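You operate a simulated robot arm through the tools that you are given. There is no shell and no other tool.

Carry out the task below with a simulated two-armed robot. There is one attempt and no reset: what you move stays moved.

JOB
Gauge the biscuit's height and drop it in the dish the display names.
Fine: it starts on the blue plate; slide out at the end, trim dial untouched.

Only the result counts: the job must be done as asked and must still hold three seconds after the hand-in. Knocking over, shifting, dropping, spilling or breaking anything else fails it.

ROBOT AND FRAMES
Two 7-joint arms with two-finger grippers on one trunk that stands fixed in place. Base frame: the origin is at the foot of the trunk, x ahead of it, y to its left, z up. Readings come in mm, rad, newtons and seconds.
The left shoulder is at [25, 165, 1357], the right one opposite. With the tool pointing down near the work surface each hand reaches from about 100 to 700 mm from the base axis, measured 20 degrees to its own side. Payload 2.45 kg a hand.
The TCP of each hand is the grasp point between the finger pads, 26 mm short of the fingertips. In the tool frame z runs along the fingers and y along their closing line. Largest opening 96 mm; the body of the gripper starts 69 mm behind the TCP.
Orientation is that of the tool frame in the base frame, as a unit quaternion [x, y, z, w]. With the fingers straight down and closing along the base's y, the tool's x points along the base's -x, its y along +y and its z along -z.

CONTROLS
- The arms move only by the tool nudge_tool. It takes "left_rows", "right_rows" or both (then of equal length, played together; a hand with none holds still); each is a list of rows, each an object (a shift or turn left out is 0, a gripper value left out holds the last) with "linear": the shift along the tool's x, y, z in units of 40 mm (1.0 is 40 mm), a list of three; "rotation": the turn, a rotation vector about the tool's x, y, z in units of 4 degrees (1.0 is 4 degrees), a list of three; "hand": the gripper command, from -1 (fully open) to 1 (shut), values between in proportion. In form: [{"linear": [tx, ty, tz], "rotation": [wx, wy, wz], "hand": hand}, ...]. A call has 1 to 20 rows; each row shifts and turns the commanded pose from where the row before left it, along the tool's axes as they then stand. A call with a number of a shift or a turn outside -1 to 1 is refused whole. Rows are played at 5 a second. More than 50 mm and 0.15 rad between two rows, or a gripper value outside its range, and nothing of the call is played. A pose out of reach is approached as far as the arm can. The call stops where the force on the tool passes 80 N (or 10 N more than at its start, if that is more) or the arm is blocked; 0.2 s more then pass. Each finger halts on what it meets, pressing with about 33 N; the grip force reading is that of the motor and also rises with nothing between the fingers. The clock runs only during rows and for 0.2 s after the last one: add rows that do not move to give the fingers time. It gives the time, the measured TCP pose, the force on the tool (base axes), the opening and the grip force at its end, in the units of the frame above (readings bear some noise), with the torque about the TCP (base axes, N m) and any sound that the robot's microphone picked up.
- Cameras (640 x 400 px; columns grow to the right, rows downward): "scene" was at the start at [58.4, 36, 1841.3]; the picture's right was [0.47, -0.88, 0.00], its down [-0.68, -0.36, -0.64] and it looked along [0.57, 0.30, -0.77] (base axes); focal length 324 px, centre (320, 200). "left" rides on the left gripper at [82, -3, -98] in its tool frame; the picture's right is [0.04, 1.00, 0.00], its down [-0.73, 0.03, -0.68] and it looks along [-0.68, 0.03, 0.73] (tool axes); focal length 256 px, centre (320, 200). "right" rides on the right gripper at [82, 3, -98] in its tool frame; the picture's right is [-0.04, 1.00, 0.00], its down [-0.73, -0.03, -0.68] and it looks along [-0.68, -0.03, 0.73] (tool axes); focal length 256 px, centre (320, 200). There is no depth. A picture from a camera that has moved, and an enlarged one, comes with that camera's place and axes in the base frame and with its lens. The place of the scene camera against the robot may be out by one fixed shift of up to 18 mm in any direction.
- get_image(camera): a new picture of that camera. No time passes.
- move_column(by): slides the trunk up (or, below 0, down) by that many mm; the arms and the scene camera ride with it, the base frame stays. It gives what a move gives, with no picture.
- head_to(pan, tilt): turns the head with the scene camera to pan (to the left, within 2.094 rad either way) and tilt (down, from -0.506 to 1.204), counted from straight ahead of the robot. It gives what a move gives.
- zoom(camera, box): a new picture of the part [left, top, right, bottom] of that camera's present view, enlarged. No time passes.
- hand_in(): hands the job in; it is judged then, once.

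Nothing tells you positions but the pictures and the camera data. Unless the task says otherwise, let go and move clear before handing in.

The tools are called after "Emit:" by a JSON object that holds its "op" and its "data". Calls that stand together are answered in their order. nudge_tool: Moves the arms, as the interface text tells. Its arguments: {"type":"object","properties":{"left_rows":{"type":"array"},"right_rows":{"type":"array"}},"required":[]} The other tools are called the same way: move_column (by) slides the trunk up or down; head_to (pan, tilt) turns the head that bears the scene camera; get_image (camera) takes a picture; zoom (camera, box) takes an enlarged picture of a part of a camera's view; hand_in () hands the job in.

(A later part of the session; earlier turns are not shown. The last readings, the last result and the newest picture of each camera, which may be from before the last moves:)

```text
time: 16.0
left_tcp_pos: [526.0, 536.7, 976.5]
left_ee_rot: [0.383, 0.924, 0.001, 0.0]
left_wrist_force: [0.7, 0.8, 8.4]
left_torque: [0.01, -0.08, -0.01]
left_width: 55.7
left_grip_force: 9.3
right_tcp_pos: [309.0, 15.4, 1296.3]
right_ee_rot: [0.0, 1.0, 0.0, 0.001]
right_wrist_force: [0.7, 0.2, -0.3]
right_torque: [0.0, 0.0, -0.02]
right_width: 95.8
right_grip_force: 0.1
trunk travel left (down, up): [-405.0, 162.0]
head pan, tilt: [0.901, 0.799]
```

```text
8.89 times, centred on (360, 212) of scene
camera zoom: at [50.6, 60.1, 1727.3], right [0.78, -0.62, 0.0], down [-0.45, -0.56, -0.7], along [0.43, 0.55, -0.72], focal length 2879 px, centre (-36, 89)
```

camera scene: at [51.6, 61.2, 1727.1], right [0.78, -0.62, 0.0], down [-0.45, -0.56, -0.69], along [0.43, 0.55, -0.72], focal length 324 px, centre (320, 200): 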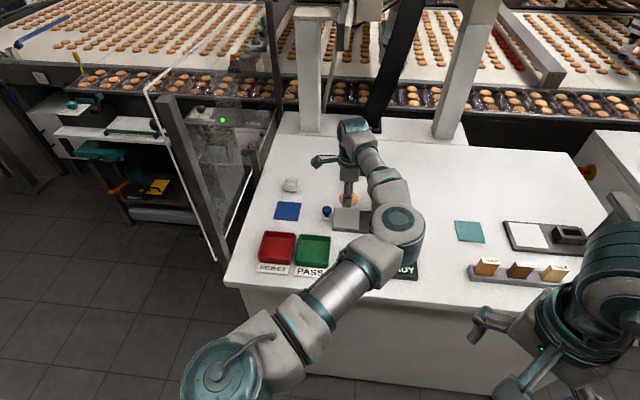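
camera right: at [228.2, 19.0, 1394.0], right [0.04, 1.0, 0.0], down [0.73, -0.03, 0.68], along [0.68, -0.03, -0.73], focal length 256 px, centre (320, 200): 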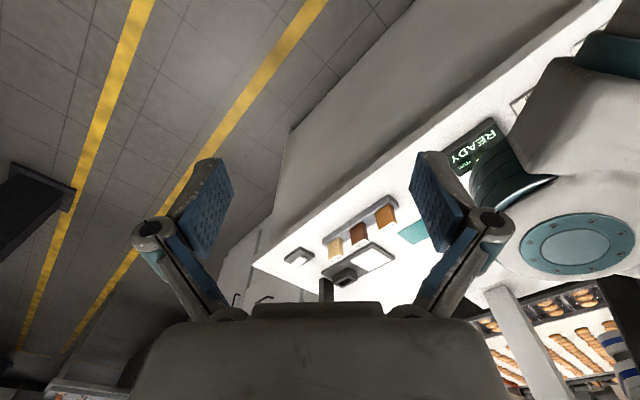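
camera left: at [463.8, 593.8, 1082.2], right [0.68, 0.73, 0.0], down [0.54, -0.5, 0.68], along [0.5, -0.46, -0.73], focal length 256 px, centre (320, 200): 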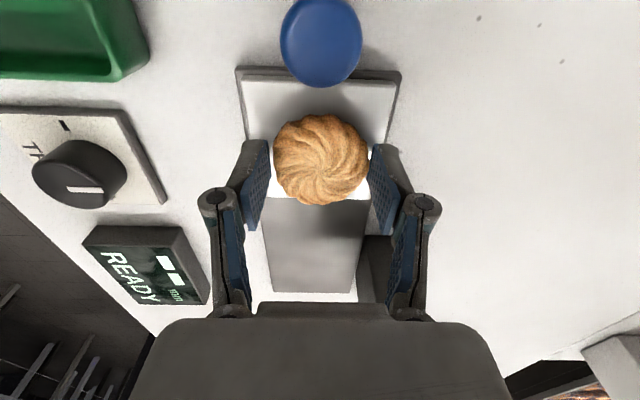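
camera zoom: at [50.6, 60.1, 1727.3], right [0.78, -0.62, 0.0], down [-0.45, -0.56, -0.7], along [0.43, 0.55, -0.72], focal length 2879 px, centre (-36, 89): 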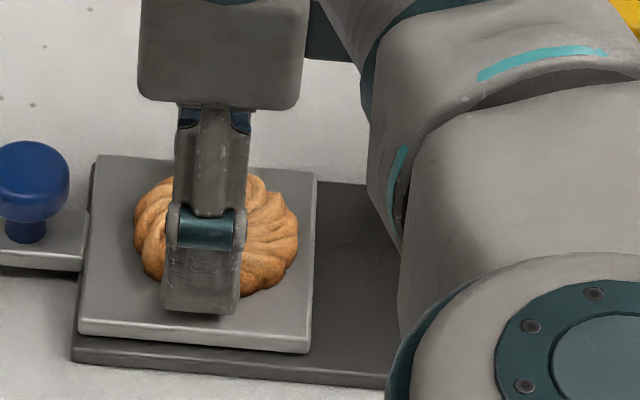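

The biscuit is resting on the slide plate, with about 8 N of contact and well centred. I'll open the fingers and lift away.

Emit:
{"op": "nudge_tool", "data": {"left_rows": [{"linear": [0, 0, -0.02], "hand": -0.2}, {"hand": -0.35}, {"hand": -0.6}, {"hand": -0.8}, {}]}}

Emit:
{"op": "zoom", "data": {"camera": "left", "box": [220, 60, 420, 240]}}

```text
time: 17.2
left_tcp_pos: [526.3, 535.9, 976.2]
left_ee_rot: [0.383, 0.924, 0.001, 0.0]
left_wrist_force: [-0.1, -0.3, 0.0]
left_torque: [0.01, 0.0, 0.01]
left_width: 86.4
left_grip_force: 0.0
right_tcp_pos: [309.8, 17.2, 1295.2]
right_ee_rot: [0.0, 1.0, 0.0, 0.001]
right_wrist_force: [-0.1, 1.4, 1.0]
right_torque: [0.0, 0.01, 0.0]
right_width: 95.9
right_grip_force: 0.1
trunk travel left (down, up): [-405.0, 162.0]
head pan, tilt: [0.901, 0.799]
```

```text
2.22 times, centred on (320, 150) of left
camera zoom: at [465.9, 591.7, 1075.0], right [0.68, 0.73, 0.0], down [0.54, -0.5, 0.68], along [0.5, -0.46, -0.73], focal length 569 px, centre (320, 311)
```

zoom: 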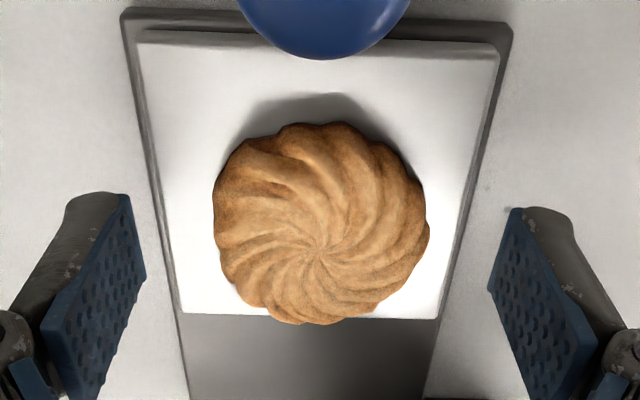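

Released, and the biscuit is sitting on the slide. I'll lift clear, move back over the blue knob and inspect it.

Emit:
{"op": "nudge_tool", "data": {"left_rows": [{"linear": [0, 0, -0.3]}, {"linear": [0, 0, -0.7]}, {"linear": [0, 0, -0.9]}, {"linear": [0.6, 0, -0.3], "hand": -0.3}, {"linear": [0.75, 0, 0]}, {"linear": [0.8, 0, 0]}, {}]}}

Emit:
{"op": "get_image", "data": {"camera": "left"}}

Emit:
{"op": "get_image", "data": {"camera": "scene"}}

```text
time: 18.8
left_tcp_pos: [467.0, 599.4, 1064.8]
left_ee_rot: [0.383, 0.924, 0.001, 0.001]
left_wrist_force: [0.2, 0.5, -0.6]
left_torque: [0.04, 0.02, 0.02]
left_width: 62.6
left_grip_force: 0.1
right_tcp_pos: [310.8, 17.1, 1294.9]
right_ee_rot: [0.0, 1.0, -0.001, 0.001]
right_wrist_force: [0.1, 0.1, 0.5]
right_torque: [0.01, 0.02, 0.0]
right_width: 95.9
right_grip_force: 0.1
trunk travel left (down, up): [-405.0, 162.0]
head pan, tilt: [0.901, 0.799]
```

```text
taken
camera left: at [405.2, 654.4, 1163.1], right [0.68, 0.73, 0.0], down [0.54, -0.5, 0.68], along [0.5, -0.46, -0.73], focal length 256 px, centre (320, 200)
```

left: 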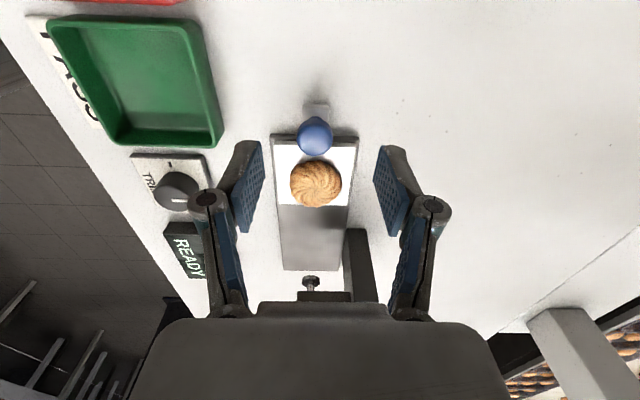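

```text
taken
camera scene: at [51.6, 63.7, 1727.0], right [0.78, -0.62, 0.0], down [-0.45, -0.56, -0.69], along [0.43, 0.54, -0.72], focal length 324 px, centre (320, 200)
```

scene: 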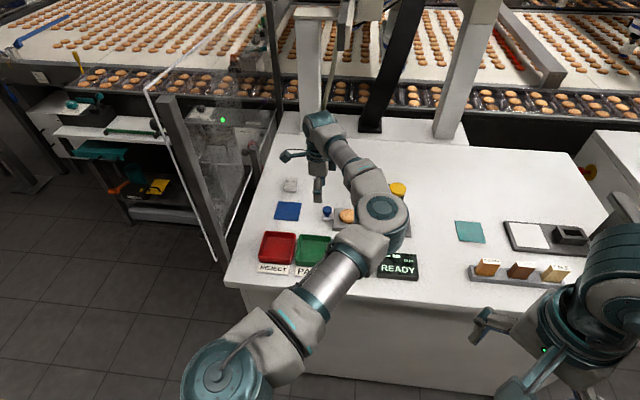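

Emit:
{"op": "zoom", "data": {"camera": "left", "box": [260, 80, 380, 220]}}

Emit:
{"op": "zoom", "data": {"camera": "scene", "box": [310, 190, 370, 240]}}

Emit:
{"op": "zoom", "data": {"camera": "left", "box": [260, 210, 400, 310]}}

```text
2.86 times, centred on (320, 150) of left
camera zoom: at [405.2, 654.4, 1163.1], right [0.68, 0.73, 0.0], down [0.54, -0.5, 0.68], along [0.5, -0.46, -0.73], focal length 731 px, centre (320, 343)
```

zoom: 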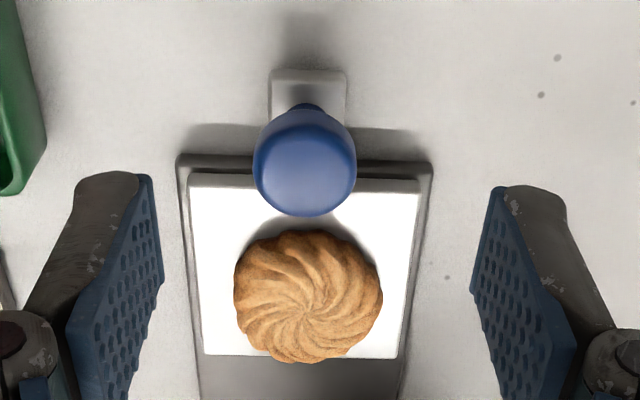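

```text
8.00 times, centred on (340, 215) of scene
camera zoom: at [51.6, 63.7, 1727.0], right [0.78, -0.62, 0.0], down [-0.45, -0.56, -0.69], along [0.43, 0.54, -0.72], focal length 2591 px, centre (160, 80)
```

zoom: 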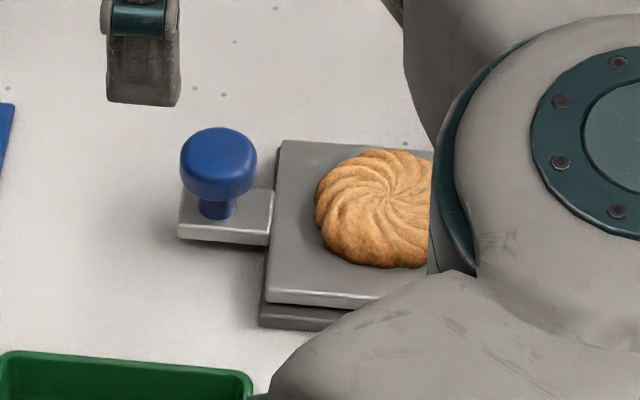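

```text
4.00 times, centred on (330, 260) of left
camera zoom: at [405.2, 654.4, 1163.1], right [0.68, 0.73, 0.0], down [0.54, -0.5, 0.68], along [0.5, -0.46, -0.73], focal length 1024 px, centre (280, -40)
```

zoom: 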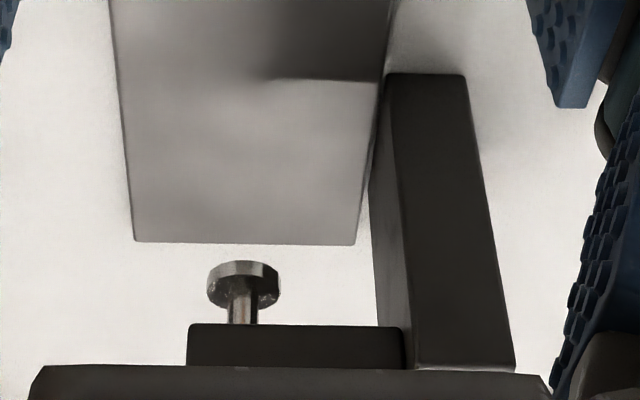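

The knob is a mushroom shape about 28 mm across at e ≈ -71, n ≈ 752. I'll tilt the hand back about 16° so the wrist clears the plunger once the slide is in, then straddle the knob.

Emit:
{"op": "nudge_tool", "data": {"left_rows": [{"linear": [-0.28, -0.05, 0], "rotation": [0, -1, 0]}, {"rotation": [0, -1, 0]}, {"rotation": [0, -1, 0]}, {"rotation": [0, -1, 0]}, {}]}}

Emit:
{"op": "get_image", "data": {"camera": "left"}}

Emit:
{"op": "zoom", "data": {"camera": "scene", "box": [270, 90, 430, 250]}}

```text
time: 20.0
left_tcp_pos: [471.8, 589.4, 1063.9]
left_ee_rot: [0.38, 0.914, -0.053, 0.129]
left_wrist_force: [0.6, 0.2, 1.7]
left_torque: [0.0, 0.0, 0.06]
left_width: 62.2
left_grip_force: 0.1
right_tcp_pos: [311.4, 15.9, 1294.9]
right_ee_rot: [-0.001, 1.0, 0.0, 0.001]
right_wrist_force: [0.1, -0.7, 0.4]
right_torque: [-0.03, -0.03, 0.0]
right_width: 96.1
right_grip_force: 0.1
trunk travel left (down, up): [-405.0, 162.0]
head pan, tilt: [0.901, 0.799]
```

```text
taken
camera left: at [394.7, 660.7, 1136.5], right [0.68, 0.73, -0.01], down [0.38, -0.35, 0.86], along [0.62, -0.59, -0.52], focal length 256 px, centre (320, 200)
```

left: 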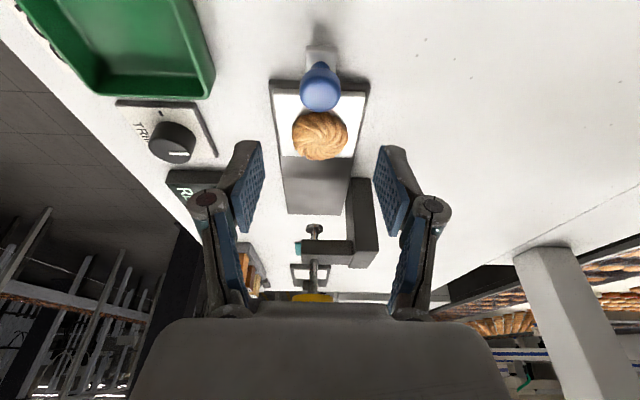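

```text
2.50 times, centred on (350, 170) of scene
camera zoom: at [51.4, 62.9, 1727.0], right [0.78, -0.62, 0.0], down [-0.45, -0.56, -0.69], along [0.43, 0.54, -0.72], focal length 810 px, centre (245, 275)
```

zoom: 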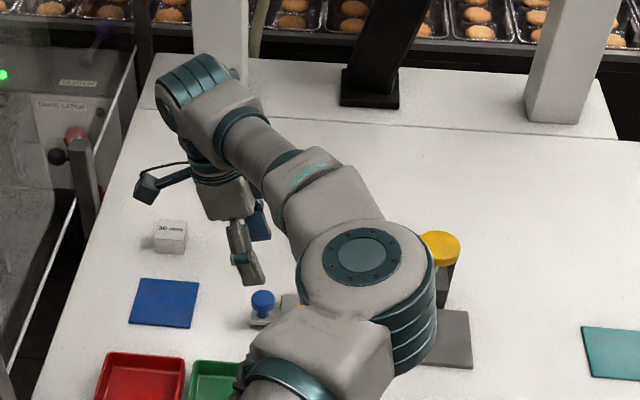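

Emit:
{"op": "nudge_tool", "data": {"left_rows": [{"linear": [-0.0625, 0.02, 0.798]}, {"linear": [0.248, 0, 0.865]}, {}]}}

Emit:
{"op": "get_image", "data": {"camera": "left"}}

Emit:
{"op": "zoom", "data": {"camera": "scene", "box": [280, 130, 400, 240]}}

```text
time: 20.8
left_tcp_pos: [479.9, 581.0, 998.1]
left_ee_rot: [0.38, 0.914, -0.053, 0.129]
left_wrist_force: [0.5, -1.1, -0.3]
left_torque: [-0.02, 0.01, 0.02]
left_width: 62.4
left_grip_force: 0.0
right_tcp_pos: [309.3, 18.2, 1296.5]
right_ee_rot: [-0.001, 1.0, -0.001, 0.002]
right_wrist_force: [-0.1, 0.9, 0.1]
right_torque: [0.02, -0.01, 0.04]
right_width: 96.0
right_grip_force: 0.1
trunk travel left (down, up): [-405.0, 162.0]
head pan, tilt: [0.901, 0.799]
```

```text
taken
camera left: at [403.4, 653.1, 1070.3], right [0.68, 0.73, -0.01], down [0.38, -0.35, 0.86], along [0.62, -0.59, -0.52], focal length 256 px, centre (320, 200)
```

left: 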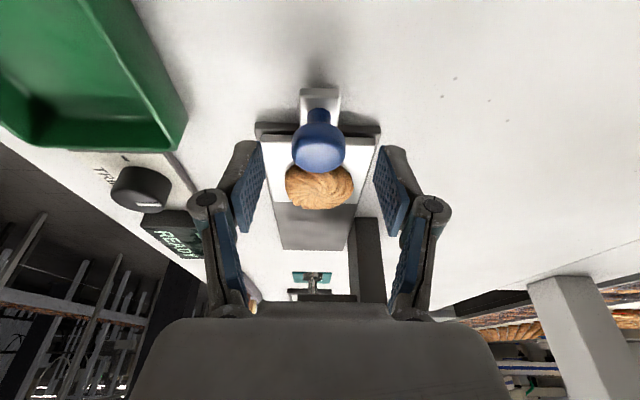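

```text
3.64 times, centred on (340, 185) of scene
camera zoom: at [50.9, 63.7, 1727.0], right [0.78, -0.62, 0.0], down [-0.45, -0.56, -0.69], along [0.43, 0.54, -0.72], focal length 1178 px, centre (247, 254)
```

zoom: 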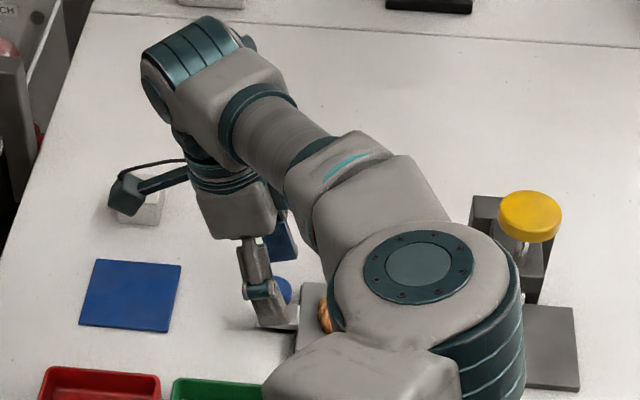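

Emit:
{"op": "nudge_tool", "data": {"left_rows": [{"linear": [0.083, 0.01, 0.289]}, {"linear": [0.083, 0.01, 0.289]}, {"hand": 0.0}, {"hand": 0.3}, {"hand": 0.55}, {}, {}]}}

Emit:
{"op": "get_image", "data": {"camera": "left"}}

Emit:
{"op": "zoom", "data": {"camera": "scene", "box": [280, 130, 400, 240]}}

```text
time: 22.4
left_tcp_pos: [479.9, 580.1, 974.8]
left_ee_rot: [0.38, 0.914, -0.054, 0.128]
left_wrist_force: [-10.3, -9.7, -6.7]
left_torque: [-0.01, 0.16, -0.03]
left_width: 28.2
left_grip_force: 45.3
right_tcp_pos: [309.8, 15.2, 1295.4]
right_ee_rot: [0.0, 1.0, -0.001, 0.001]
right_wrist_force: [-0.2, -0.7, -0.1]
right_torque: [0.01, -0.01, 0.01]
right_width: 95.7
right_grip_force: 0.0
trunk travel left (down, up): [-405.0, 162.0]
head pan, tilt: [0.901, 0.799]
```

```text
taken
camera left: at [403.2, 652.1, 1046.3], right [0.68, 0.73, -0.01], down [0.39, -0.35, 0.85], along [0.62, -0.59, -0.52], focal length 256 px, centre (320, 200)
```

left: 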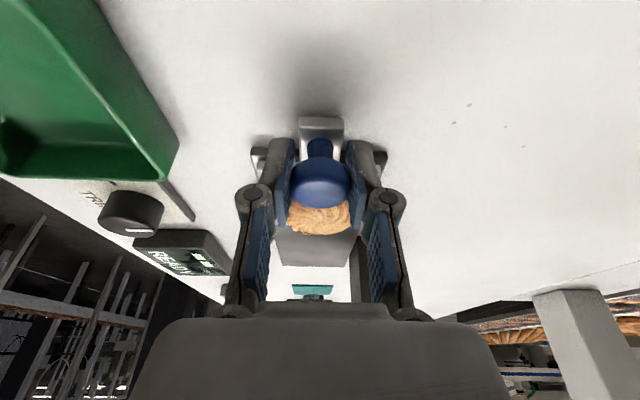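

```text
3.64 times, centred on (340, 185) of scene
camera zoom: at [49.8, 59.4, 1727.1], right [0.78, -0.62, 0.0], down [-0.45, -0.56, -0.7], along [0.43, 0.55, -0.72], focal length 1178 px, centre (247, 254)
```

zoom: 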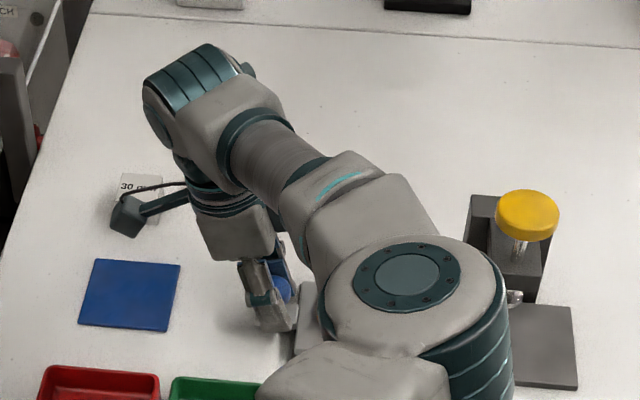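

Emit:
{"op": "nudge_tool", "data": {"left_rows": [{"linear": [0, -0.04, 0]}, {}]}}

```text
time: 23.0
left_tcp_pos: [480.2, 580.3, 974.9]
left_ee_rot: [0.381, 0.914, -0.052, 0.128]
left_wrist_force: [-5.0, -6.6, -5.4]
left_torque: [0.06, 0.09, -0.03]
left_width: 28.4
left_grip_force: 44.9
right_tcp_pos: [310.9, 16.5, 1294.9]
right_ee_rot: [0.0, 1.0, 0.0, 0.001]
right_wrist_force: [0.3, -0.1, 0.1]
right_torque: [0.01, -0.02, 0.04]
right_width: 95.8
right_grip_force: 0.1
trunk travel left (down, up): [-405.0, 162.0]
head pan, tilt: [0.901, 0.799]
```

Emit:
{"op": "nudge_tool", "data": {"left_rows": [{"linear": [-0.06, -0.04, 0.017]}, {"linear": [-0.12, 0, 0.034]}, {"linear": [-0.12, 0, 0.034]}, {}]}}

Emit:
{"op": "get_image", "data": {"camera": "left"}}

```text
time: 24.0
left_tcp_pos: [489.6, 571.9, 974.0]
left_ee_rot: [0.379, 0.915, -0.052, 0.131]
left_wrist_force: [7.3, 7.6, 3.4]
left_torque: [0.27, 0.15, 0.07]
left_width: 28.3
left_grip_force: 44.8
right_tcp_pos: [311.2, 16.6, 1295.1]
right_ee_rot: [-0.001, 1.0, 0.0, 0.001]
right_wrist_force: [0.5, 0.4, 0.8]
right_torque: [-0.01, 0.04, 0.03]
right_width: 96.0
right_grip_force: 0.1
trunk travel left (down, up): [-405.0, 162.0]
head pan, tilt: [0.901, 0.799]
```

```text
taken
camera left: at [411.6, 643.1, 1046.2], right [0.68, 0.73, -0.01], down [0.38, -0.35, 0.86], along [0.62, -0.58, -0.52], focal length 256 px, centre (320, 200)
```

left: 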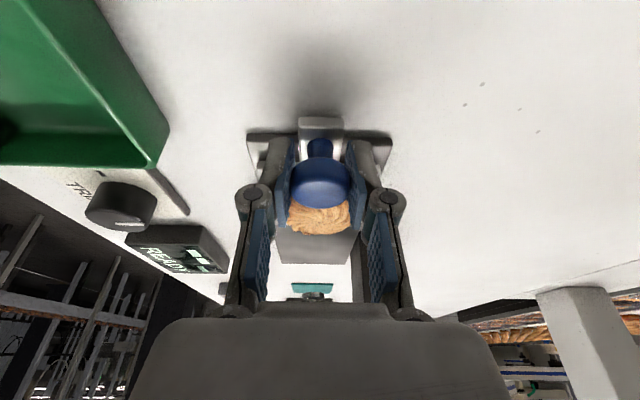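

Emit:
{"op": "nudge_tool", "data": {"left_rows": [{"linear": [-0.12, 0.018, 0.034]}, {"linear": [-0.24, 0, 0.069]}, {"linear": [-0.24, 0, 0.069]}, {"linear": [-0.24, 0, 0.069]}, {"linear": [-0.24, 0, 0.069]}, {"linear": [-0.12, 0, 0.034]}, {}]}}

Emit:
{"op": "get_image", "data": {"camera": "left"}}

Emit:
{"op": "get_image", "data": {"camera": "scene"}}

Emit:
{"op": "get_image", "data": {"camera": "right"}}

```text
time: 25.6
left_tcp_pos: [523.5, 535.5, 974.1]
left_ee_rot: [0.38, 0.915, -0.052, 0.129]
left_wrist_force: [10.1, 11.2, 11.5]
left_torque: [0.06, 0.01, 0.08]
left_width: 28.3
left_grip_force: 45.6
right_tcp_pos: [310.8, 17.7, 1295.8]
right_ee_rot: [0.001, 1.0, 0.001, 0.001]
right_wrist_force: [-0.1, -0.2, 0.0]
right_torque: [0.03, -0.01, 0.04]
right_width: 96.1
right_grip_force: 0.0
trunk travel left (down, up): [-405.0, 162.0]
head pan, tilt: [0.901, 0.799]
```

```text
taken
camera left: at [446.5, 608.2, 1046.2], right [0.68, 0.73, -0.01], down [0.38, -0.35, 0.86], along [0.62, -0.58, -0.52], focal length 256 px, centre (320, 200)
```

left: 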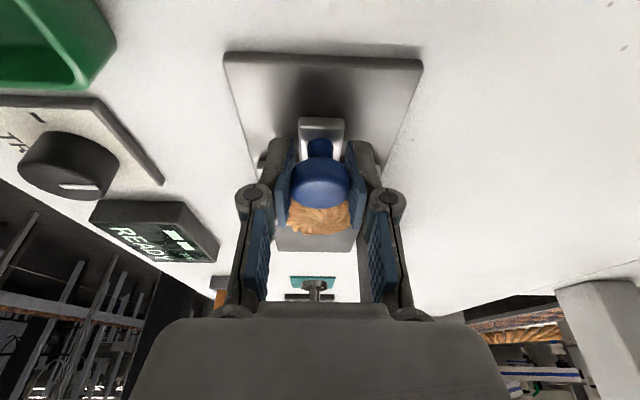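

```text
taken
camera scene: at [52.2, 64.8, 1727.1], right [0.78, -0.62, 0.0], down [-0.45, -0.56, -0.69], along [0.43, 0.54, -0.72], focal length 324 px, centre (320, 200)
```

scene: 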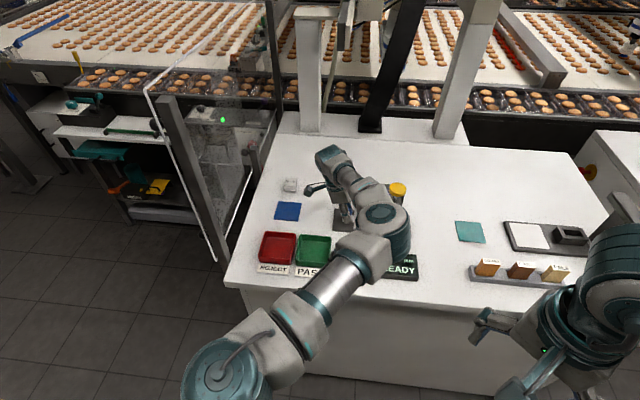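

```text
taken
camera right: at [229.3, 19.4, 1393.7], right [0.04, 1.0, 0.0], down [0.73, -0.03, 0.68], along [0.68, -0.03, -0.73], focal length 256 px, centre (320, 200)
```

right: 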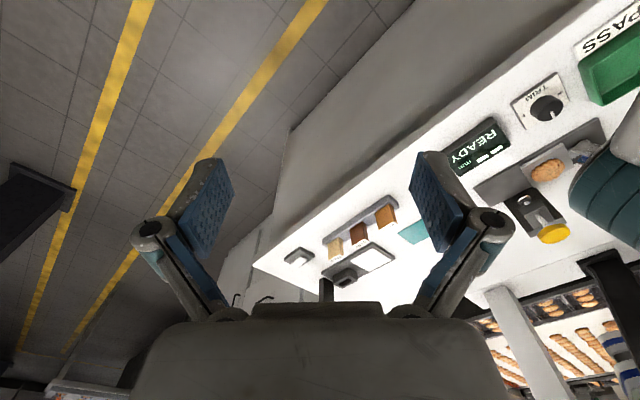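

Emit:
{"op": "nudge_tool", "data": {"left_rows": [{"linear": [-0.13, 0.0375, -0.002]}, {"linear": [-0.24, 0, 0.069]}, {"linear": [-0.24, 0, 0.069]}, {"linear": [-0.24, 0, 0.069]}, {"linear": [-0.12, 0, 0.034]}, {}]}}

Emit:
{"op": "get_image", "data": {"camera": "left"}}

Emit:
{"op": "zoom", "data": {"camera": "scene", "box": [290, 120, 450, 280]}}

Emit:
{"op": "zoom", "data": {"camera": "right", "box": [440, 80, 640, 270]}}

```text
time: 27.0
left_tcp_pos: [554.3, 507.3, 973.4]
left_ee_rot: [0.38, 0.914, -0.055, 0.128]
left_wrist_force: [-4.7, -3.9, -10.2]
left_torque: [0.03, 0.1, 0.04]
left_width: 28.2
left_grip_force: 44.6
right_tcp_pos: [311.5, 16.1, 1295.5]
right_ee_rot: [0.0, 1.0, 0.0, 0.001]
right_wrist_force: [0.0, -0.5, 0.1]
right_torque: [0.02, 0.01, -0.01]
right_width: 96.0
right_grip_force: 0.2
trunk travel left (down, up): [-405.0, 162.0]
head pan, tilt: [0.901, 0.799]
```

```text
taken
camera left: at [475.8, 579.7, 1046.3], right [0.68, 0.73, -0.01], down [0.39, -0.35, 0.85], along [0.62, -0.59, -0.52], focal length 256 px, centre (320, 200)
```

left: 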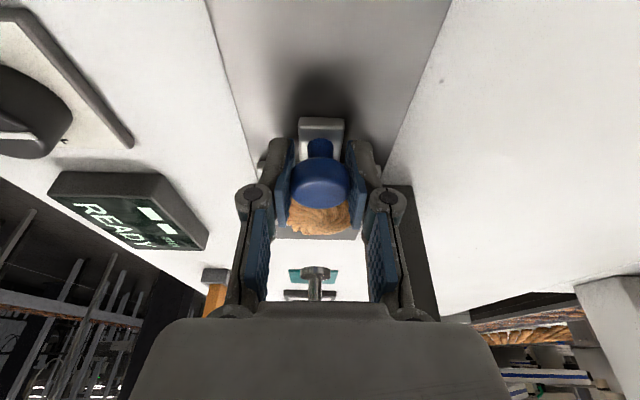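

```text
2.50 times, centred on (370, 200) of scene
camera zoom: at [52.8, 62.4, 1726.9], right [0.78, -0.62, 0.0], down [-0.45, -0.56, -0.69], along [0.43, 0.54, -0.72], focal length 810 px, centre (195, 200)
```

zoom: 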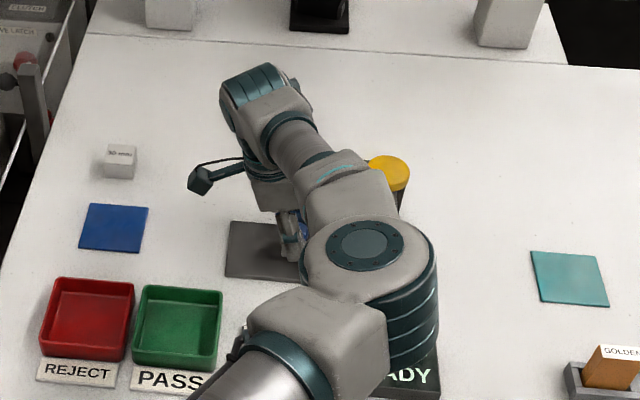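

```text
2.11 times, centred on (540, 175) of right
camera zoom: at [229.3, 18.8, 1393.4], right [0.04, 1.0, 0.0], down [0.73, -0.03, 0.68], along [0.68, -0.03, -0.73], focal length 539 px, centre (-143, 253)
```

zoom: 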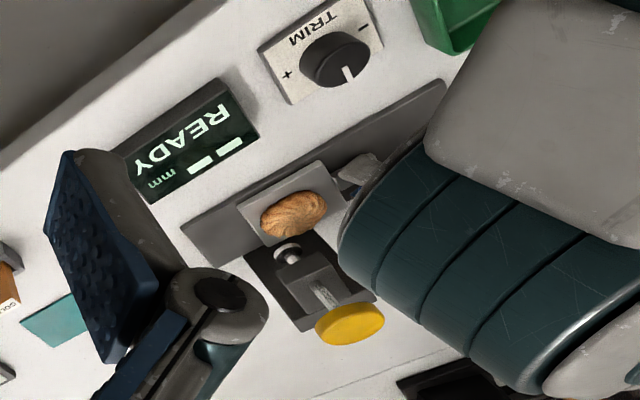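

Emit:
{"op": "nudge_tool", "data": {"left_rows": [{"linear": [-0.115, -0.008, 0.05]}, {"linear": [-0.12, 0, 0.034]}, {"linear": [-0.12, 0, 0.034]}, {}]}}

Emit:
{"op": "zoom", "data": {"camera": "right", "box": [440, 80, 640, 270]}}

```text
time: 28.0
left_tcp_pos: [563.6, 496.9, 973.9]
left_ee_rot: [0.379, 0.915, -0.053, 0.129]
left_wrist_force: [-7.4, -8.1, -11.5]
left_torque: [0.12, 0.17, 0.12]
left_width: 28.3
left_grip_force: 45.1
right_tcp_pos: [310.0, 16.7, 1295.8]
right_ee_rot: [0.0, 1.0, 0.0, 0.001]
right_wrist_force: [0.0, -0.5, 0.2]
right_torque: [-0.02, 0.01, -0.02]
right_width: 96.3
right_grip_force: 0.0
trunk travel left (down, up): [-405.0, 162.0]
head pan, tilt: [0.901, 0.799]
```

```text
2.11 times, centred on (540, 175) of right
camera zoom: at [228.9, 18.6, 1393.6], right [0.04, 1.0, 0.0], down [0.73, -0.03, 0.68], along [0.68, -0.03, -0.73], focal length 539 px, centre (-143, 253)
```

zoom: 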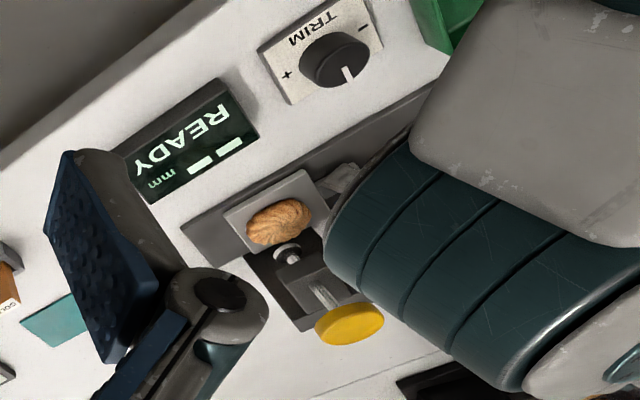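

Emit:
{"op": "nudge_tool", "data": {"left_rows": [{"linear": [-0.072, -0.01, 0.03]}, {"linear": [-0.072, 0, 0.03]}, {}]}}

Emit:
{"op": "nudge_tool", "data": {"left_rows": [{"linear": [-0.048, 0, 0.014]}, {"linear": [-0.048, 0, 0.014]}, {}]}}

Emit:
{"op": "zoom", "data": {"camera": "right", "box": [440, 80, 640, 270]}}

```text
time: 28.8
left_tcp_pos: [567.2, 493.2, 973.2]
left_ee_rot: [0.38, 0.915, -0.053, 0.128]
left_wrist_force: [-6.9, -5.4, -8.6]
left_torque: [0.08, 0.19, 0.02]
left_width: 28.3
left_grip_force: 44.9
right_tcp_pos: [309.8, 15.7, 1294.4]
right_ee_rot: [0.001, 1.0, 0.0, 0.0]
right_wrist_force: [-0.4, -0.2, -0.3]
right_torque: [-0.01, 0.03, -0.01]
right_width: 95.9
right_grip_force: 0.0
trunk travel left (down, up): [-405.0, 162.0]
head pan, tilt: [0.901, 0.799]
```

```text
time: 29.6
left_tcp_pos: [569.9, 490.0, 973.9]
left_ee_rot: [0.379, 0.915, -0.052, 0.129]
left_wrist_force: [-4.7, -4.1, -4.3]
left_torque: [-0.02, 0.12, 0.09]
left_width: 28.3
left_grip_force: 45.2
right_tcp_pos: [310.0, 16.5, 1295.4]
right_ee_rot: [0.0, 1.0, 0.0, 0.001]
right_wrist_force: [0.8, 0.3, -0.2]
right_torque: [-0.02, -0.03, 0.02]
right_width: 95.6
right_grip_force: 0.1
trunk travel left (down, up): [-405.0, 162.0]
head pan, tilt: [0.901, 0.799]
```

```text
2.11 times, centred on (540, 175) of right
camera zoom: at [228.7, 18.8, 1393.7], right [0.04, 1.0, 0.0], down [0.73, -0.03, 0.68], along [0.68, -0.03, -0.73], focal length 539 px, centre (-143, 253)
```

zoom: 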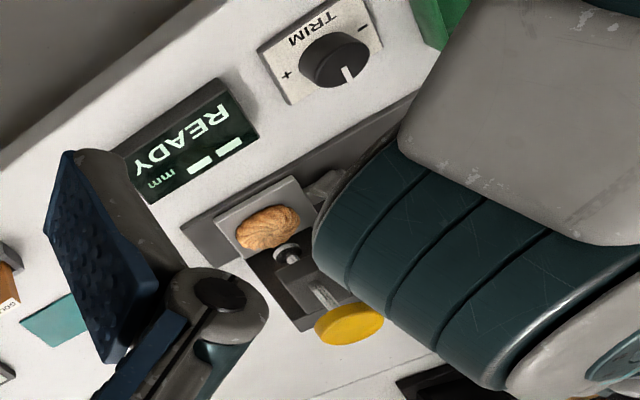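

Emit:
{"op": "nudge_tool", "data": {"left_rows": [{"linear": [-0.048, 0, 0.014]}, {"linear": [-0.048, 0, 0.014]}, {}]}}

Emit:
{"op": "zoom", "data": {"camera": "right", "box": [490, 110, 590, 210]}}

```text
time: 30.4
left_tcp_pos: [573.4, 486.8, 974.1]
left_ee_rot: [0.38, 0.914, -0.052, 0.129]
left_wrist_force: [-2.6, -1.7, -0.2]
left_torque: [-0.03, 0.09, 0.03]
left_width: 28.6
left_grip_force: 44.8
right_tcp_pos: [310.9, 16.5, 1294.5]
right_ee_rot: [0.0, 1.0, 0.0, 0.001]
right_wrist_force: [-0.1, -0.3, -0.5]
right_torque: [0.05, 0.01, 0.0]
right_width: 95.9
right_grip_force: 0.0
trunk travel left (down, up): [-405.0, 162.0]
head pan, tilt: [0.901, 0.799]
```

```text
4.00 times, centred on (540, 160) of right
camera zoom: at [228.7, 18.8, 1393.7], right [0.04, 1.0, 0.0], down [0.73, -0.03, 0.68], along [0.68, -0.03, -0.73], focal length 1024 px, centre (-560, 360)
```

zoom: 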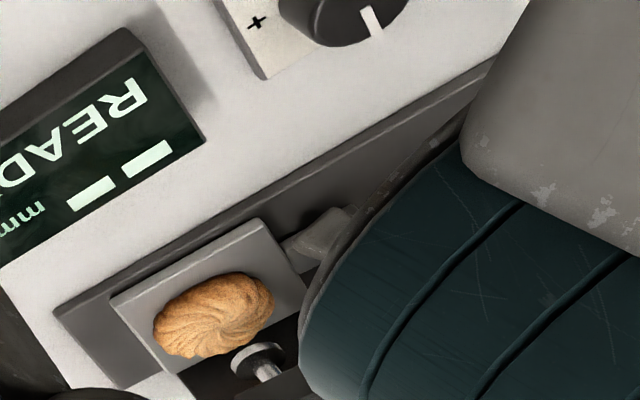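

Emit:
{"op": "nudge_tool", "data": {"left_rows": [{"linear": [-0.036, 0, 0.01]}, {"linear": [-0.036, 0, 0.01]}, {}]}}

Emit:
{"op": "zoom", "data": {"camera": "right", "box": [490, 110, 590, 210]}}

```text
time: 31.2
left_tcp_pos: [574.9, 485.9, 974.0]
left_ee_rot: [0.379, 0.915, -0.052, 0.129]
left_wrist_force: [-3.0, 3.1, 3.0]
left_torque: [-0.17, -0.09, -0.09]
left_width: 28.3
left_grip_force: 45.0
right_tcp_pos: [309.5, 16.5, 1295.9]
right_ee_rot: [0.0, 1.0, 0.0, 0.0]
right_wrist_force: [-0.3, 0.3, 0.5]
right_torque: [-0.03, -0.03, 0.0]
right_width: 95.9
right_grip_force: 0.0
trunk travel left (down, up): [-405.0, 162.0]
head pan, tilt: [0.901, 0.799]
```

```text
4.00 times, centred on (540, 160) of right
camera zoom: at [228.2, 19.3, 1393.8], right [0.04, 1.0, 0.0], down [0.73, -0.03, 0.68], along [0.68, -0.03, -0.73], focal length 1024 px, centre (-560, 360)
```

zoom: 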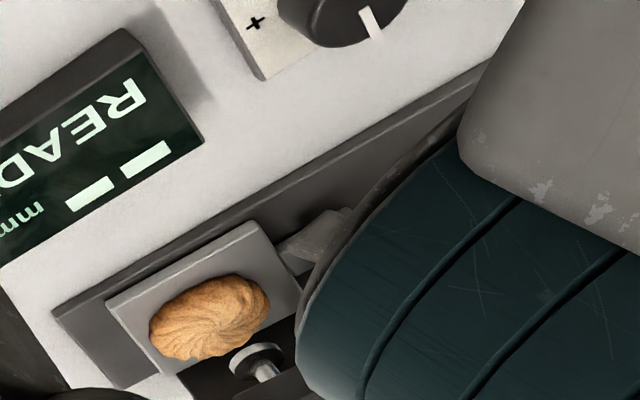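

Emit:
{"op": "nudge_tool", "data": {"left_rows": [{"linear": [-0.048, 0, 0.014]}, {}]}}

```text
time: 31.8
left_tcp_pos: [574.0, 487.2, 974.5]
left_ee_rot: [0.379, 0.915, -0.052, 0.129]
left_wrist_force: [-8.4, 9.4, 6.6]
left_torque: [-0.1, 0.09, 0.01]
left_width: 28.3
left_grip_force: 45.1
right_tcp_pos: [308.5, 18.2, 1295.8]
right_ee_rot: [0.0, 1.0, 0.001, 0.002]
right_wrist_force: [0.4, -0.4, -0.1]
right_torque: [-0.01, -0.02, -0.01]
right_width: 96.3
right_grip_force: 0.1
trunk travel left (down, up): [-405.0, 162.0]
head pan, tilt: [0.901, 0.799]
```

The slide has reached its stop after about 132 mm of travel. I'll relieve the push, release the knob and back away up the tilt axis.

Emit:
{"op": "nudge_tool", "data": {"left_rows": [{"linear": [0.075, 0, -0.01]}, {"hand": 0.3}, {"hand": -0.1}, {"hand": -0.3}, {}]}}

Emit:
{"op": "nudge_tool", "data": {"left_rows": [{"linear": [0, 0, -0.4]}, {"linear": [0, 0, -0.8]}, {"linear": [0, 0, -0.9]}, {"linear": [0, 0, -0.9]}, {}]}}

Emit:
{"op": "get_image", "data": {"camera": "left"}}

Emit:
{"op": "zoom", "data": {"camera": "right", "box": [440, 80, 640, 270]}}

Emit:
{"op": "get_image", "data": {"camera": "scene"}}

```text
time: 33.0
left_tcp_pos: [574.9, 485.3, 972.3]
left_ee_rot: [0.379, 0.915, -0.053, 0.129]
left_wrist_force: [-0.1, -0.4, -0.4]
left_torque: [0.01, -0.03, 0.04]
left_width: 62.1
left_grip_force: 0.0
right_tcp_pos: [310.2, 16.7, 1294.6]
right_ee_rot: [0.0, 1.0, 0.0, 0.0]
right_wrist_force: [0.3, -0.2, 1.5]
right_torque: [0.0, 0.02, -0.02]
right_width: 96.1
right_grip_force: 0.2
trunk travel left (down, up): [-405.0, 162.0]
head pan, tilt: [0.901, 0.799]
```

```text
time: 34.2
left_tcp_pos: [551.9, 510.3, 1089.8]
left_ee_rot: [0.379, 0.915, -0.053, 0.129]
left_wrist_force: [-0.4, 0.2, 0.2]
left_torque: [-0.01, 0.0, 0.01]
left_width: 62.5
left_grip_force: 0.1
right_tcp_pos: [310.8, 17.6, 1295.2]
right_ee_rot: [-0.001, 1.0, 0.001, 0.0]
right_wrist_force: [0.6, -1.0, -0.6]
right_torque: [0.03, 0.05, -0.01]
right_width: 95.8
right_grip_force: 0.0
trunk travel left (down, up): [-405.0, 162.0]
head pan, tilt: [0.901, 0.799]
```

```text
taken
camera left: at [473.8, 581.5, 1160.9], right [0.68, 0.73, -0.01], down [0.39, -0.35, 0.86], along [0.62, -0.59, -0.52], focal length 256 px, centre (320, 200)
```

left: 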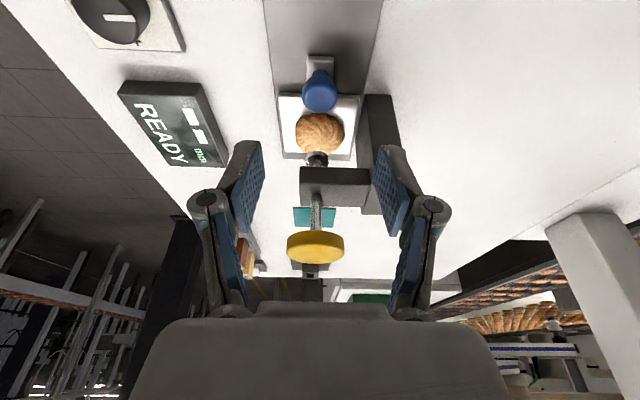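

```text
2.11 times, centred on (540, 175) of right
camera zoom: at [229.4, 19.1, 1393.5], right [0.04, 1.0, 0.0], down [0.73, -0.03, 0.68], along [0.68, -0.03, -0.73], focal length 539 px, centre (-143, 253)
```

zoom: 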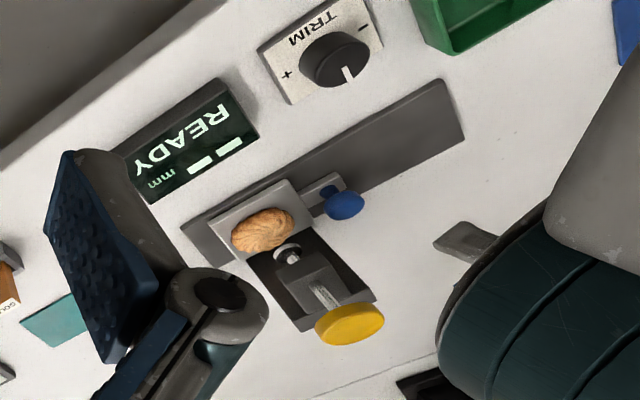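

```text
taken
camera scene: at [52.0, 61.9, 1727.0], right [0.78, -0.62, 0.0], down [-0.45, -0.56, -0.69], along [0.43, 0.55, -0.72], focal length 324 px, centre (320, 200)
```

scene: 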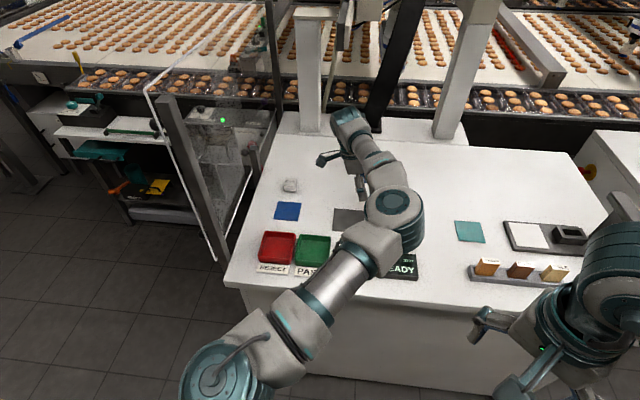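

The biscuit sits under the probe foot with the slide fully in. I'll straighten the hand, close the fingers and move above the yellow cap at about (618, 442, top ~1087).

Emit:
{"op": "nudge_tool", "data": {"left_rows": [{"linear": [-0.24, 0, -0.84]}, {"linear": [-0.24, 0, -0.84], "hand": 0.3}, {"rotation": [0, 1, 0], "hand": 1}, {"rotation": [0, 1, 0]}, {"rotation": [0, 1, 0]}, {"rotation": [0, 1, 0]}, {}]}}

Emit:
{"op": "get_image", "data": {"camera": "left"}}

Emit:
{"op": "zoom", "data": {"camera": "scene", "box": [290, 80, 450, 280]}}

```text
time: 35.8
left_tcp_pos: [551.1, 508.9, 1158.8]
left_ee_rot: [0.383, 0.924, 0.0, 0.0]
left_wrist_force: [-0.4, 0.3, -0.1]
left_torque: [-0.02, 0.02, 0.01]
left_width: 0.1
left_grip_force: 28.9
right_tcp_pos: [310.2, 16.7, 1293.9]
right_ee_rot: [0.0, 1.0, 0.0, 0.001]
right_wrist_force: [-0.3, -0.4, -0.3]
right_torque: [0.0, 0.01, 0.05]
right_width: 96.3
right_grip_force: 0.0
trunk travel left (down, up): [-405.0, 162.0]
head pan, tilt: [0.901, 0.799]
```

```text
taken
camera left: at [490.2, 564.0, 1257.2], right [0.68, 0.73, 0.0], down [0.54, -0.5, 0.68], along [0.5, -0.46, -0.73], focal length 256 px, centre (320, 200)
```

left: 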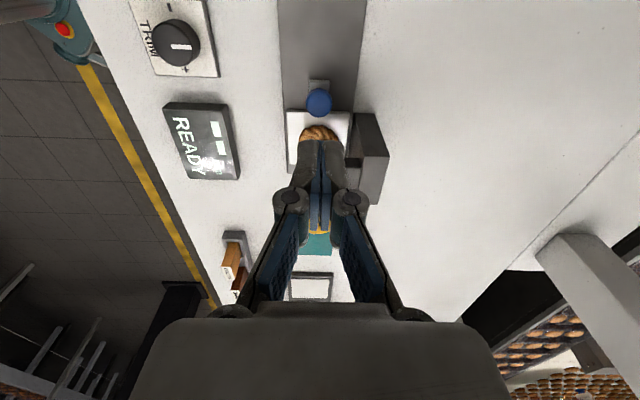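

```text
2.00 times, centred on (370, 180) of scene
camera zoom: at [51.7, 61.5, 1727.1], right [0.78, -0.62, 0.0], down [-0.45, -0.56, -0.69], along [0.43, 0.55, -0.72], focal length 648 px, centre (220, 240)
```

zoom: 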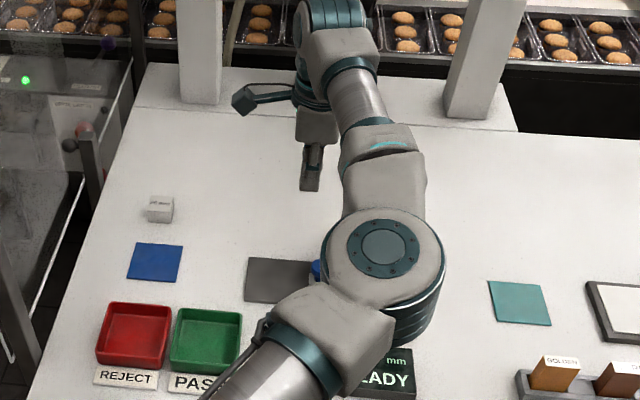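

Emit:
{"op": "nudge_tool", "data": {"left_rows": [{"linear": [-0.6, 0.012, 0]}, {"linear": [-0.8, 0.012, 0]}, {"linear": [-0.967, 0.012, 0]}, {}]}}

Emit:
{"op": "get_image", "data": {"camera": "left"}}

Emit:
{"op": "get_image", "data": {"camera": "right"}}

Emit:
{"op": "get_image", "data": {"camera": "scene"}}

```text
time: 36.8
left_tcp_pos: [618.8, 443.3, 1158.7]
left_ee_rot: [0.384, 0.924, 0.001, 0.001]
left_wrist_force: [0.0, 0.0, -0.1]
left_torque: [0.0, 0.03, -0.01]
left_width: 0.1
left_grip_force: 28.5
right_tcp_pos: [309.7, 17.0, 1295.2]
right_ee_rot: [0.0, 1.0, 0.0, 0.001]
right_wrist_force: [0.0, 0.1, 0.3]
right_torque: [0.02, 0.01, 0.0]
right_width: 95.9
right_grip_force: 0.1
trunk travel left (down, up): [-405.0, 162.0]
head pan, tilt: [0.901, 0.799]
```

```text
taken
camera left: at [558.7, 497.8, 1257.9], right [0.68, 0.73, 0.0], down [0.54, -0.5, 0.68], along [0.5, -0.46, -0.73], focal length 256 px, centre (320, 200)
```

left: 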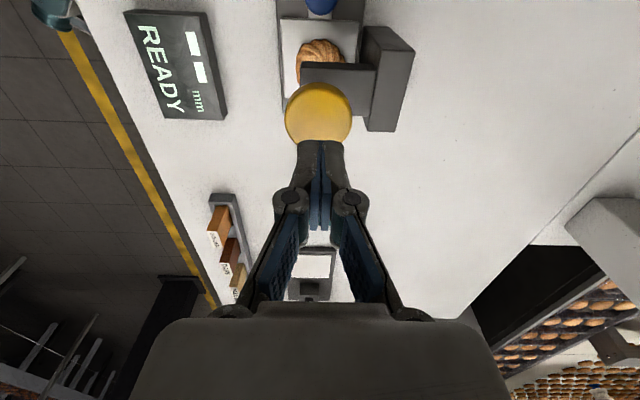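

```text
taken
camera right: at [228.6, 19.1, 1393.7], right [0.04, 1.0, 0.0], down [0.73, -0.03, 0.68], along [0.68, -0.03, -0.73], focal length 256 px, centre (320, 200)
```

right: 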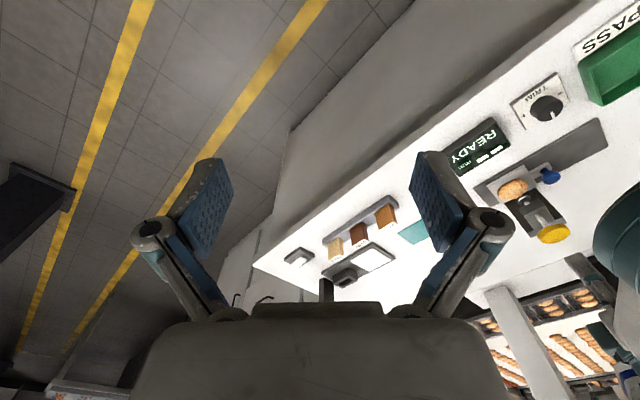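

```text
taken
camera scene: at [51.9, 60.9, 1727.1], right [0.78, -0.62, 0.0], down [-0.45, -0.56, -0.69], along [0.43, 0.55, -0.72], focal length 324 px, centre (320, 200)
```

scene: 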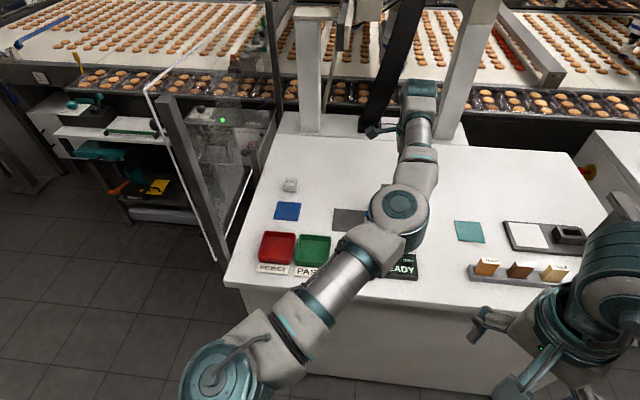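

Emit:
{"op": "nudge_tool", "data": {"left_rows": [{"linear": [0.04, 0, 0.5]}, {"linear": [0, 0, 0.45]}, {}]}}

Emit:
{"op": "get_image", "data": {"camera": "left"}}

Emit:
{"op": "zoom", "data": {"camera": "right", "box": [440, 80, 640, 270]}}

```text
time: 37.6
left_tcp_pos: [618.5, 444.2, 1121.1]
left_ee_rot: [0.384, 0.924, 0.0, 0.001]
left_wrist_force: [0.0, -0.1, 0.5]
left_torque: [-0.01, -0.01, -0.04]
left_width: 0.1
left_grip_force: 28.7
right_tcp_pos: [309.3, 16.8, 1295.6]
right_ee_rot: [0.0, 1.0, 0.0, 0.001]
right_wrist_force: [0.0, 0.7, 0.3]
right_torque: [-0.01, -0.02, -0.01]
right_width: 96.1
right_grip_force: 0.0
trunk travel left (down, up): [-405.0, 162.0]
head pan, tilt: [0.901, 0.799]
```

```text
taken
camera left: at [557.5, 499.5, 1219.5], right [0.68, 0.73, 0.0], down [0.54, -0.5, 0.68], along [0.5, -0.46, -0.73], focal length 256 px, centre (320, 200)
```

left: 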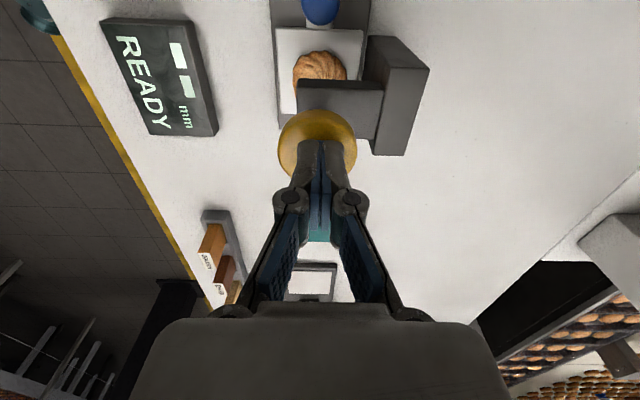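

```text
2.11 times, centred on (540, 175) of right
camera zoom: at [228.4, 18.8, 1393.7], right [0.04, 1.0, 0.0], down [0.73, -0.03, 0.68], along [0.68, -0.03, -0.73], focal length 539 px, centre (-143, 253)
```

zoom: 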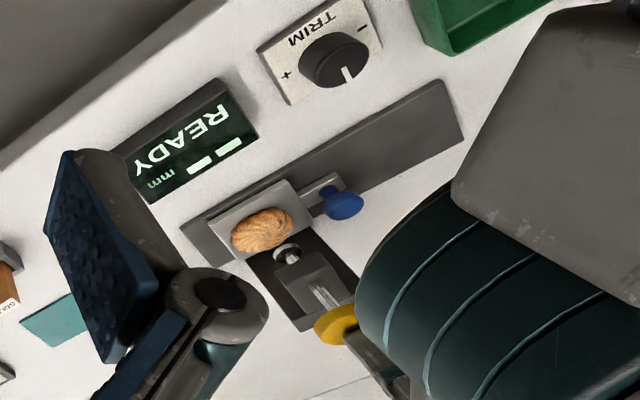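

Emit:
{"op": "nudge_tool", "data": {"left_rows": [{"linear": [0.05, 0, 0.06]}, {"linear": [0, 0, 0.06]}, {}]}}

Emit:
{"op": "nudge_tool", "data": {"left_rows": [{"linear": [0, 0, 0.06]}, {}]}}

```text
time: 38.4
left_tcp_pos: [616.2, 446.3, 1116.0]
left_ee_rot: [0.383, 0.924, 0.001, 0.0]
left_wrist_force: [-0.9, 0.1, 0.8]
left_torque: [-0.01, -0.01, 0.02]
left_width: 0.0
left_grip_force: 28.4
right_tcp_pos: [309.2, 16.3, 1294.9]
right_ee_rot: [0.001, 1.0, -0.001, 0.001]
right_wrist_force: [-0.2, -0.3, 0.3]
right_torque: [0.0, -0.01, 0.0]
right_width: 95.8
right_grip_force: 0.0
trunk travel left (down, up): [-405.0, 162.0]
head pan, tilt: [0.901, 0.799]
```

```text
time: 39.0
left_tcp_pos: [616.8, 445.4, 1114.6]
left_ee_rot: [0.384, 0.923, 0.001, 0.0]
left_wrist_force: [-0.2, -0.1, 0.7]
left_torque: [0.01, -0.01, 0.02]
left_width: 0.0
left_grip_force: 28.4
right_tcp_pos: [309.3, 16.4, 1295.9]
right_ee_rot: [0.0, 1.0, 0.0, 0.002]
right_wrist_force: [0.5, -0.1, -0.1]
right_torque: [0.02, 0.0, 0.05]
right_width: 95.9
right_grip_force: 0.1
trunk travel left (down, up): [-405.0, 162.0]
head pan, tilt: [0.901, 0.799]
```

Emit:
{"op": "nudge_tool", "data": {"left_rows": [{"linear": [0, 0, 0.06]}, {}]}}

Emit:
{"op": "nudge_tool", "data": {"left_rows": [{"linear": [0, 0, 0.06]}, {}]}}

Emit:
{"op": "nudge_tool", "data": {"left_rows": [{"linear": [0, 0, 0.06]}, {}]}}

Emit:
{"op": "get_image", "data": {"camera": "left"}}

Emit:
{"op": "zoom", "data": {"camera": "right", "box": [440, 80, 640, 270]}}

```text
time: 39.6
left_tcp_pos: [616.4, 446.1, 1110.1]
left_ee_rot: [0.383, 0.924, 0.001, 0.001]
left_wrist_force: [0.3, 0.9, 1.5]
left_torque: [0.0, 0.02, 0.03]
left_width: 0.0
left_grip_force: 28.9
right_tcp_pos: [309.9, 17.0, 1294.4]
right_ee_rot: [-0.001, 1.0, 0.001, 0.002]
right_wrist_force: [0.0, -0.5, -0.1]
right_torque: [0.01, -0.01, 0.0]
right_width: 96.0
right_grip_force: 0.0
trunk travel left (down, up): [-405.0, 162.0]
head pan, tilt: [0.901, 0.799]
```

```text
time: 40.2
left_tcp_pos: [616.4, 446.6, 1109.2]
left_ee_rot: [0.384, 0.923, 0.001, -0.001]
left_wrist_force: [-1.0, -0.1, 1.4]
left_torque: [0.02, 0.01, 0.02]
left_width: 0.0
left_grip_force: 28.4
right_tcp_pos: [311.0, 16.2, 1295.6]
right_ee_rot: [0.0, 1.0, 0.0, 0.001]
right_wrist_force: [0.2, 0.9, 0.0]
right_torque: [-0.01, 0.0, 0.04]
right_width: 96.1
right_grip_force: 0.0
trunk travel left (down, up): [-405.0, 162.0]
head pan, tilt: [0.901, 0.799]
```

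```text
time: 40.8
left_tcp_pos: [617.7, 445.1, 1106.7]
left_ee_rot: [0.384, 0.924, 0.0, 0.0]
left_wrist_force: [-1.1, 0.9, 1.2]
left_torque: [0.0, 0.02, -0.03]
left_width: 0.0
left_grip_force: 28.8
right_tcp_pos: [310.8, 17.1, 1295.1]
right_ee_rot: [0.0, 1.0, 0.0, 0.002]
right_wrist_force: [-0.1, 0.3, 0.8]
right_torque: [-0.01, 0.0, -0.02]
right_width: 95.9
right_grip_force: 0.0
trunk travel left (down, up): [-405.0, 162.0]
head pan, tilt: [0.901, 0.799]
```

```text
taken
camera left: at [556.2, 500.8, 1205.0], right [0.68, 0.73, 0.0], down [0.54, -0.5, 0.68], along [0.5, -0.46, -0.73], focal length 256 px, centre (320, 200)
```

left: 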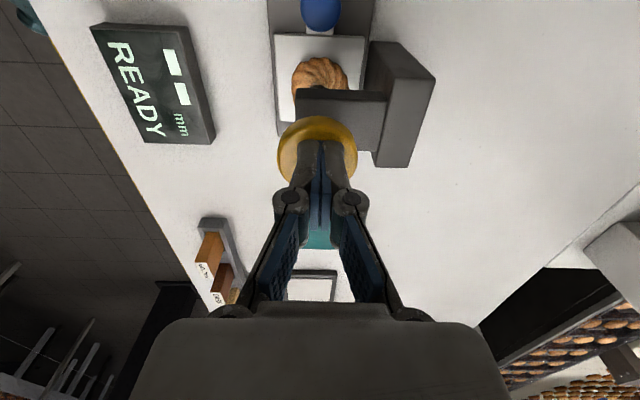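

```text
2.11 times, centred on (540, 175) of right
camera zoom: at [228.7, 18.8, 1393.7], right [0.04, 1.0, 0.0], down [0.73, -0.03, 0.68], along [0.68, -0.03, -0.73], focal length 539 px, centre (-143, 253)
```

zoom: 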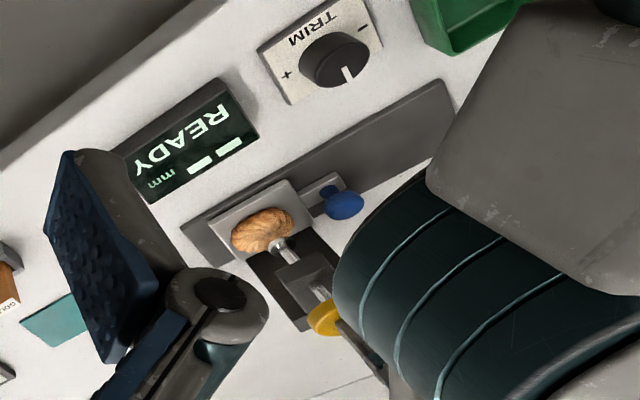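

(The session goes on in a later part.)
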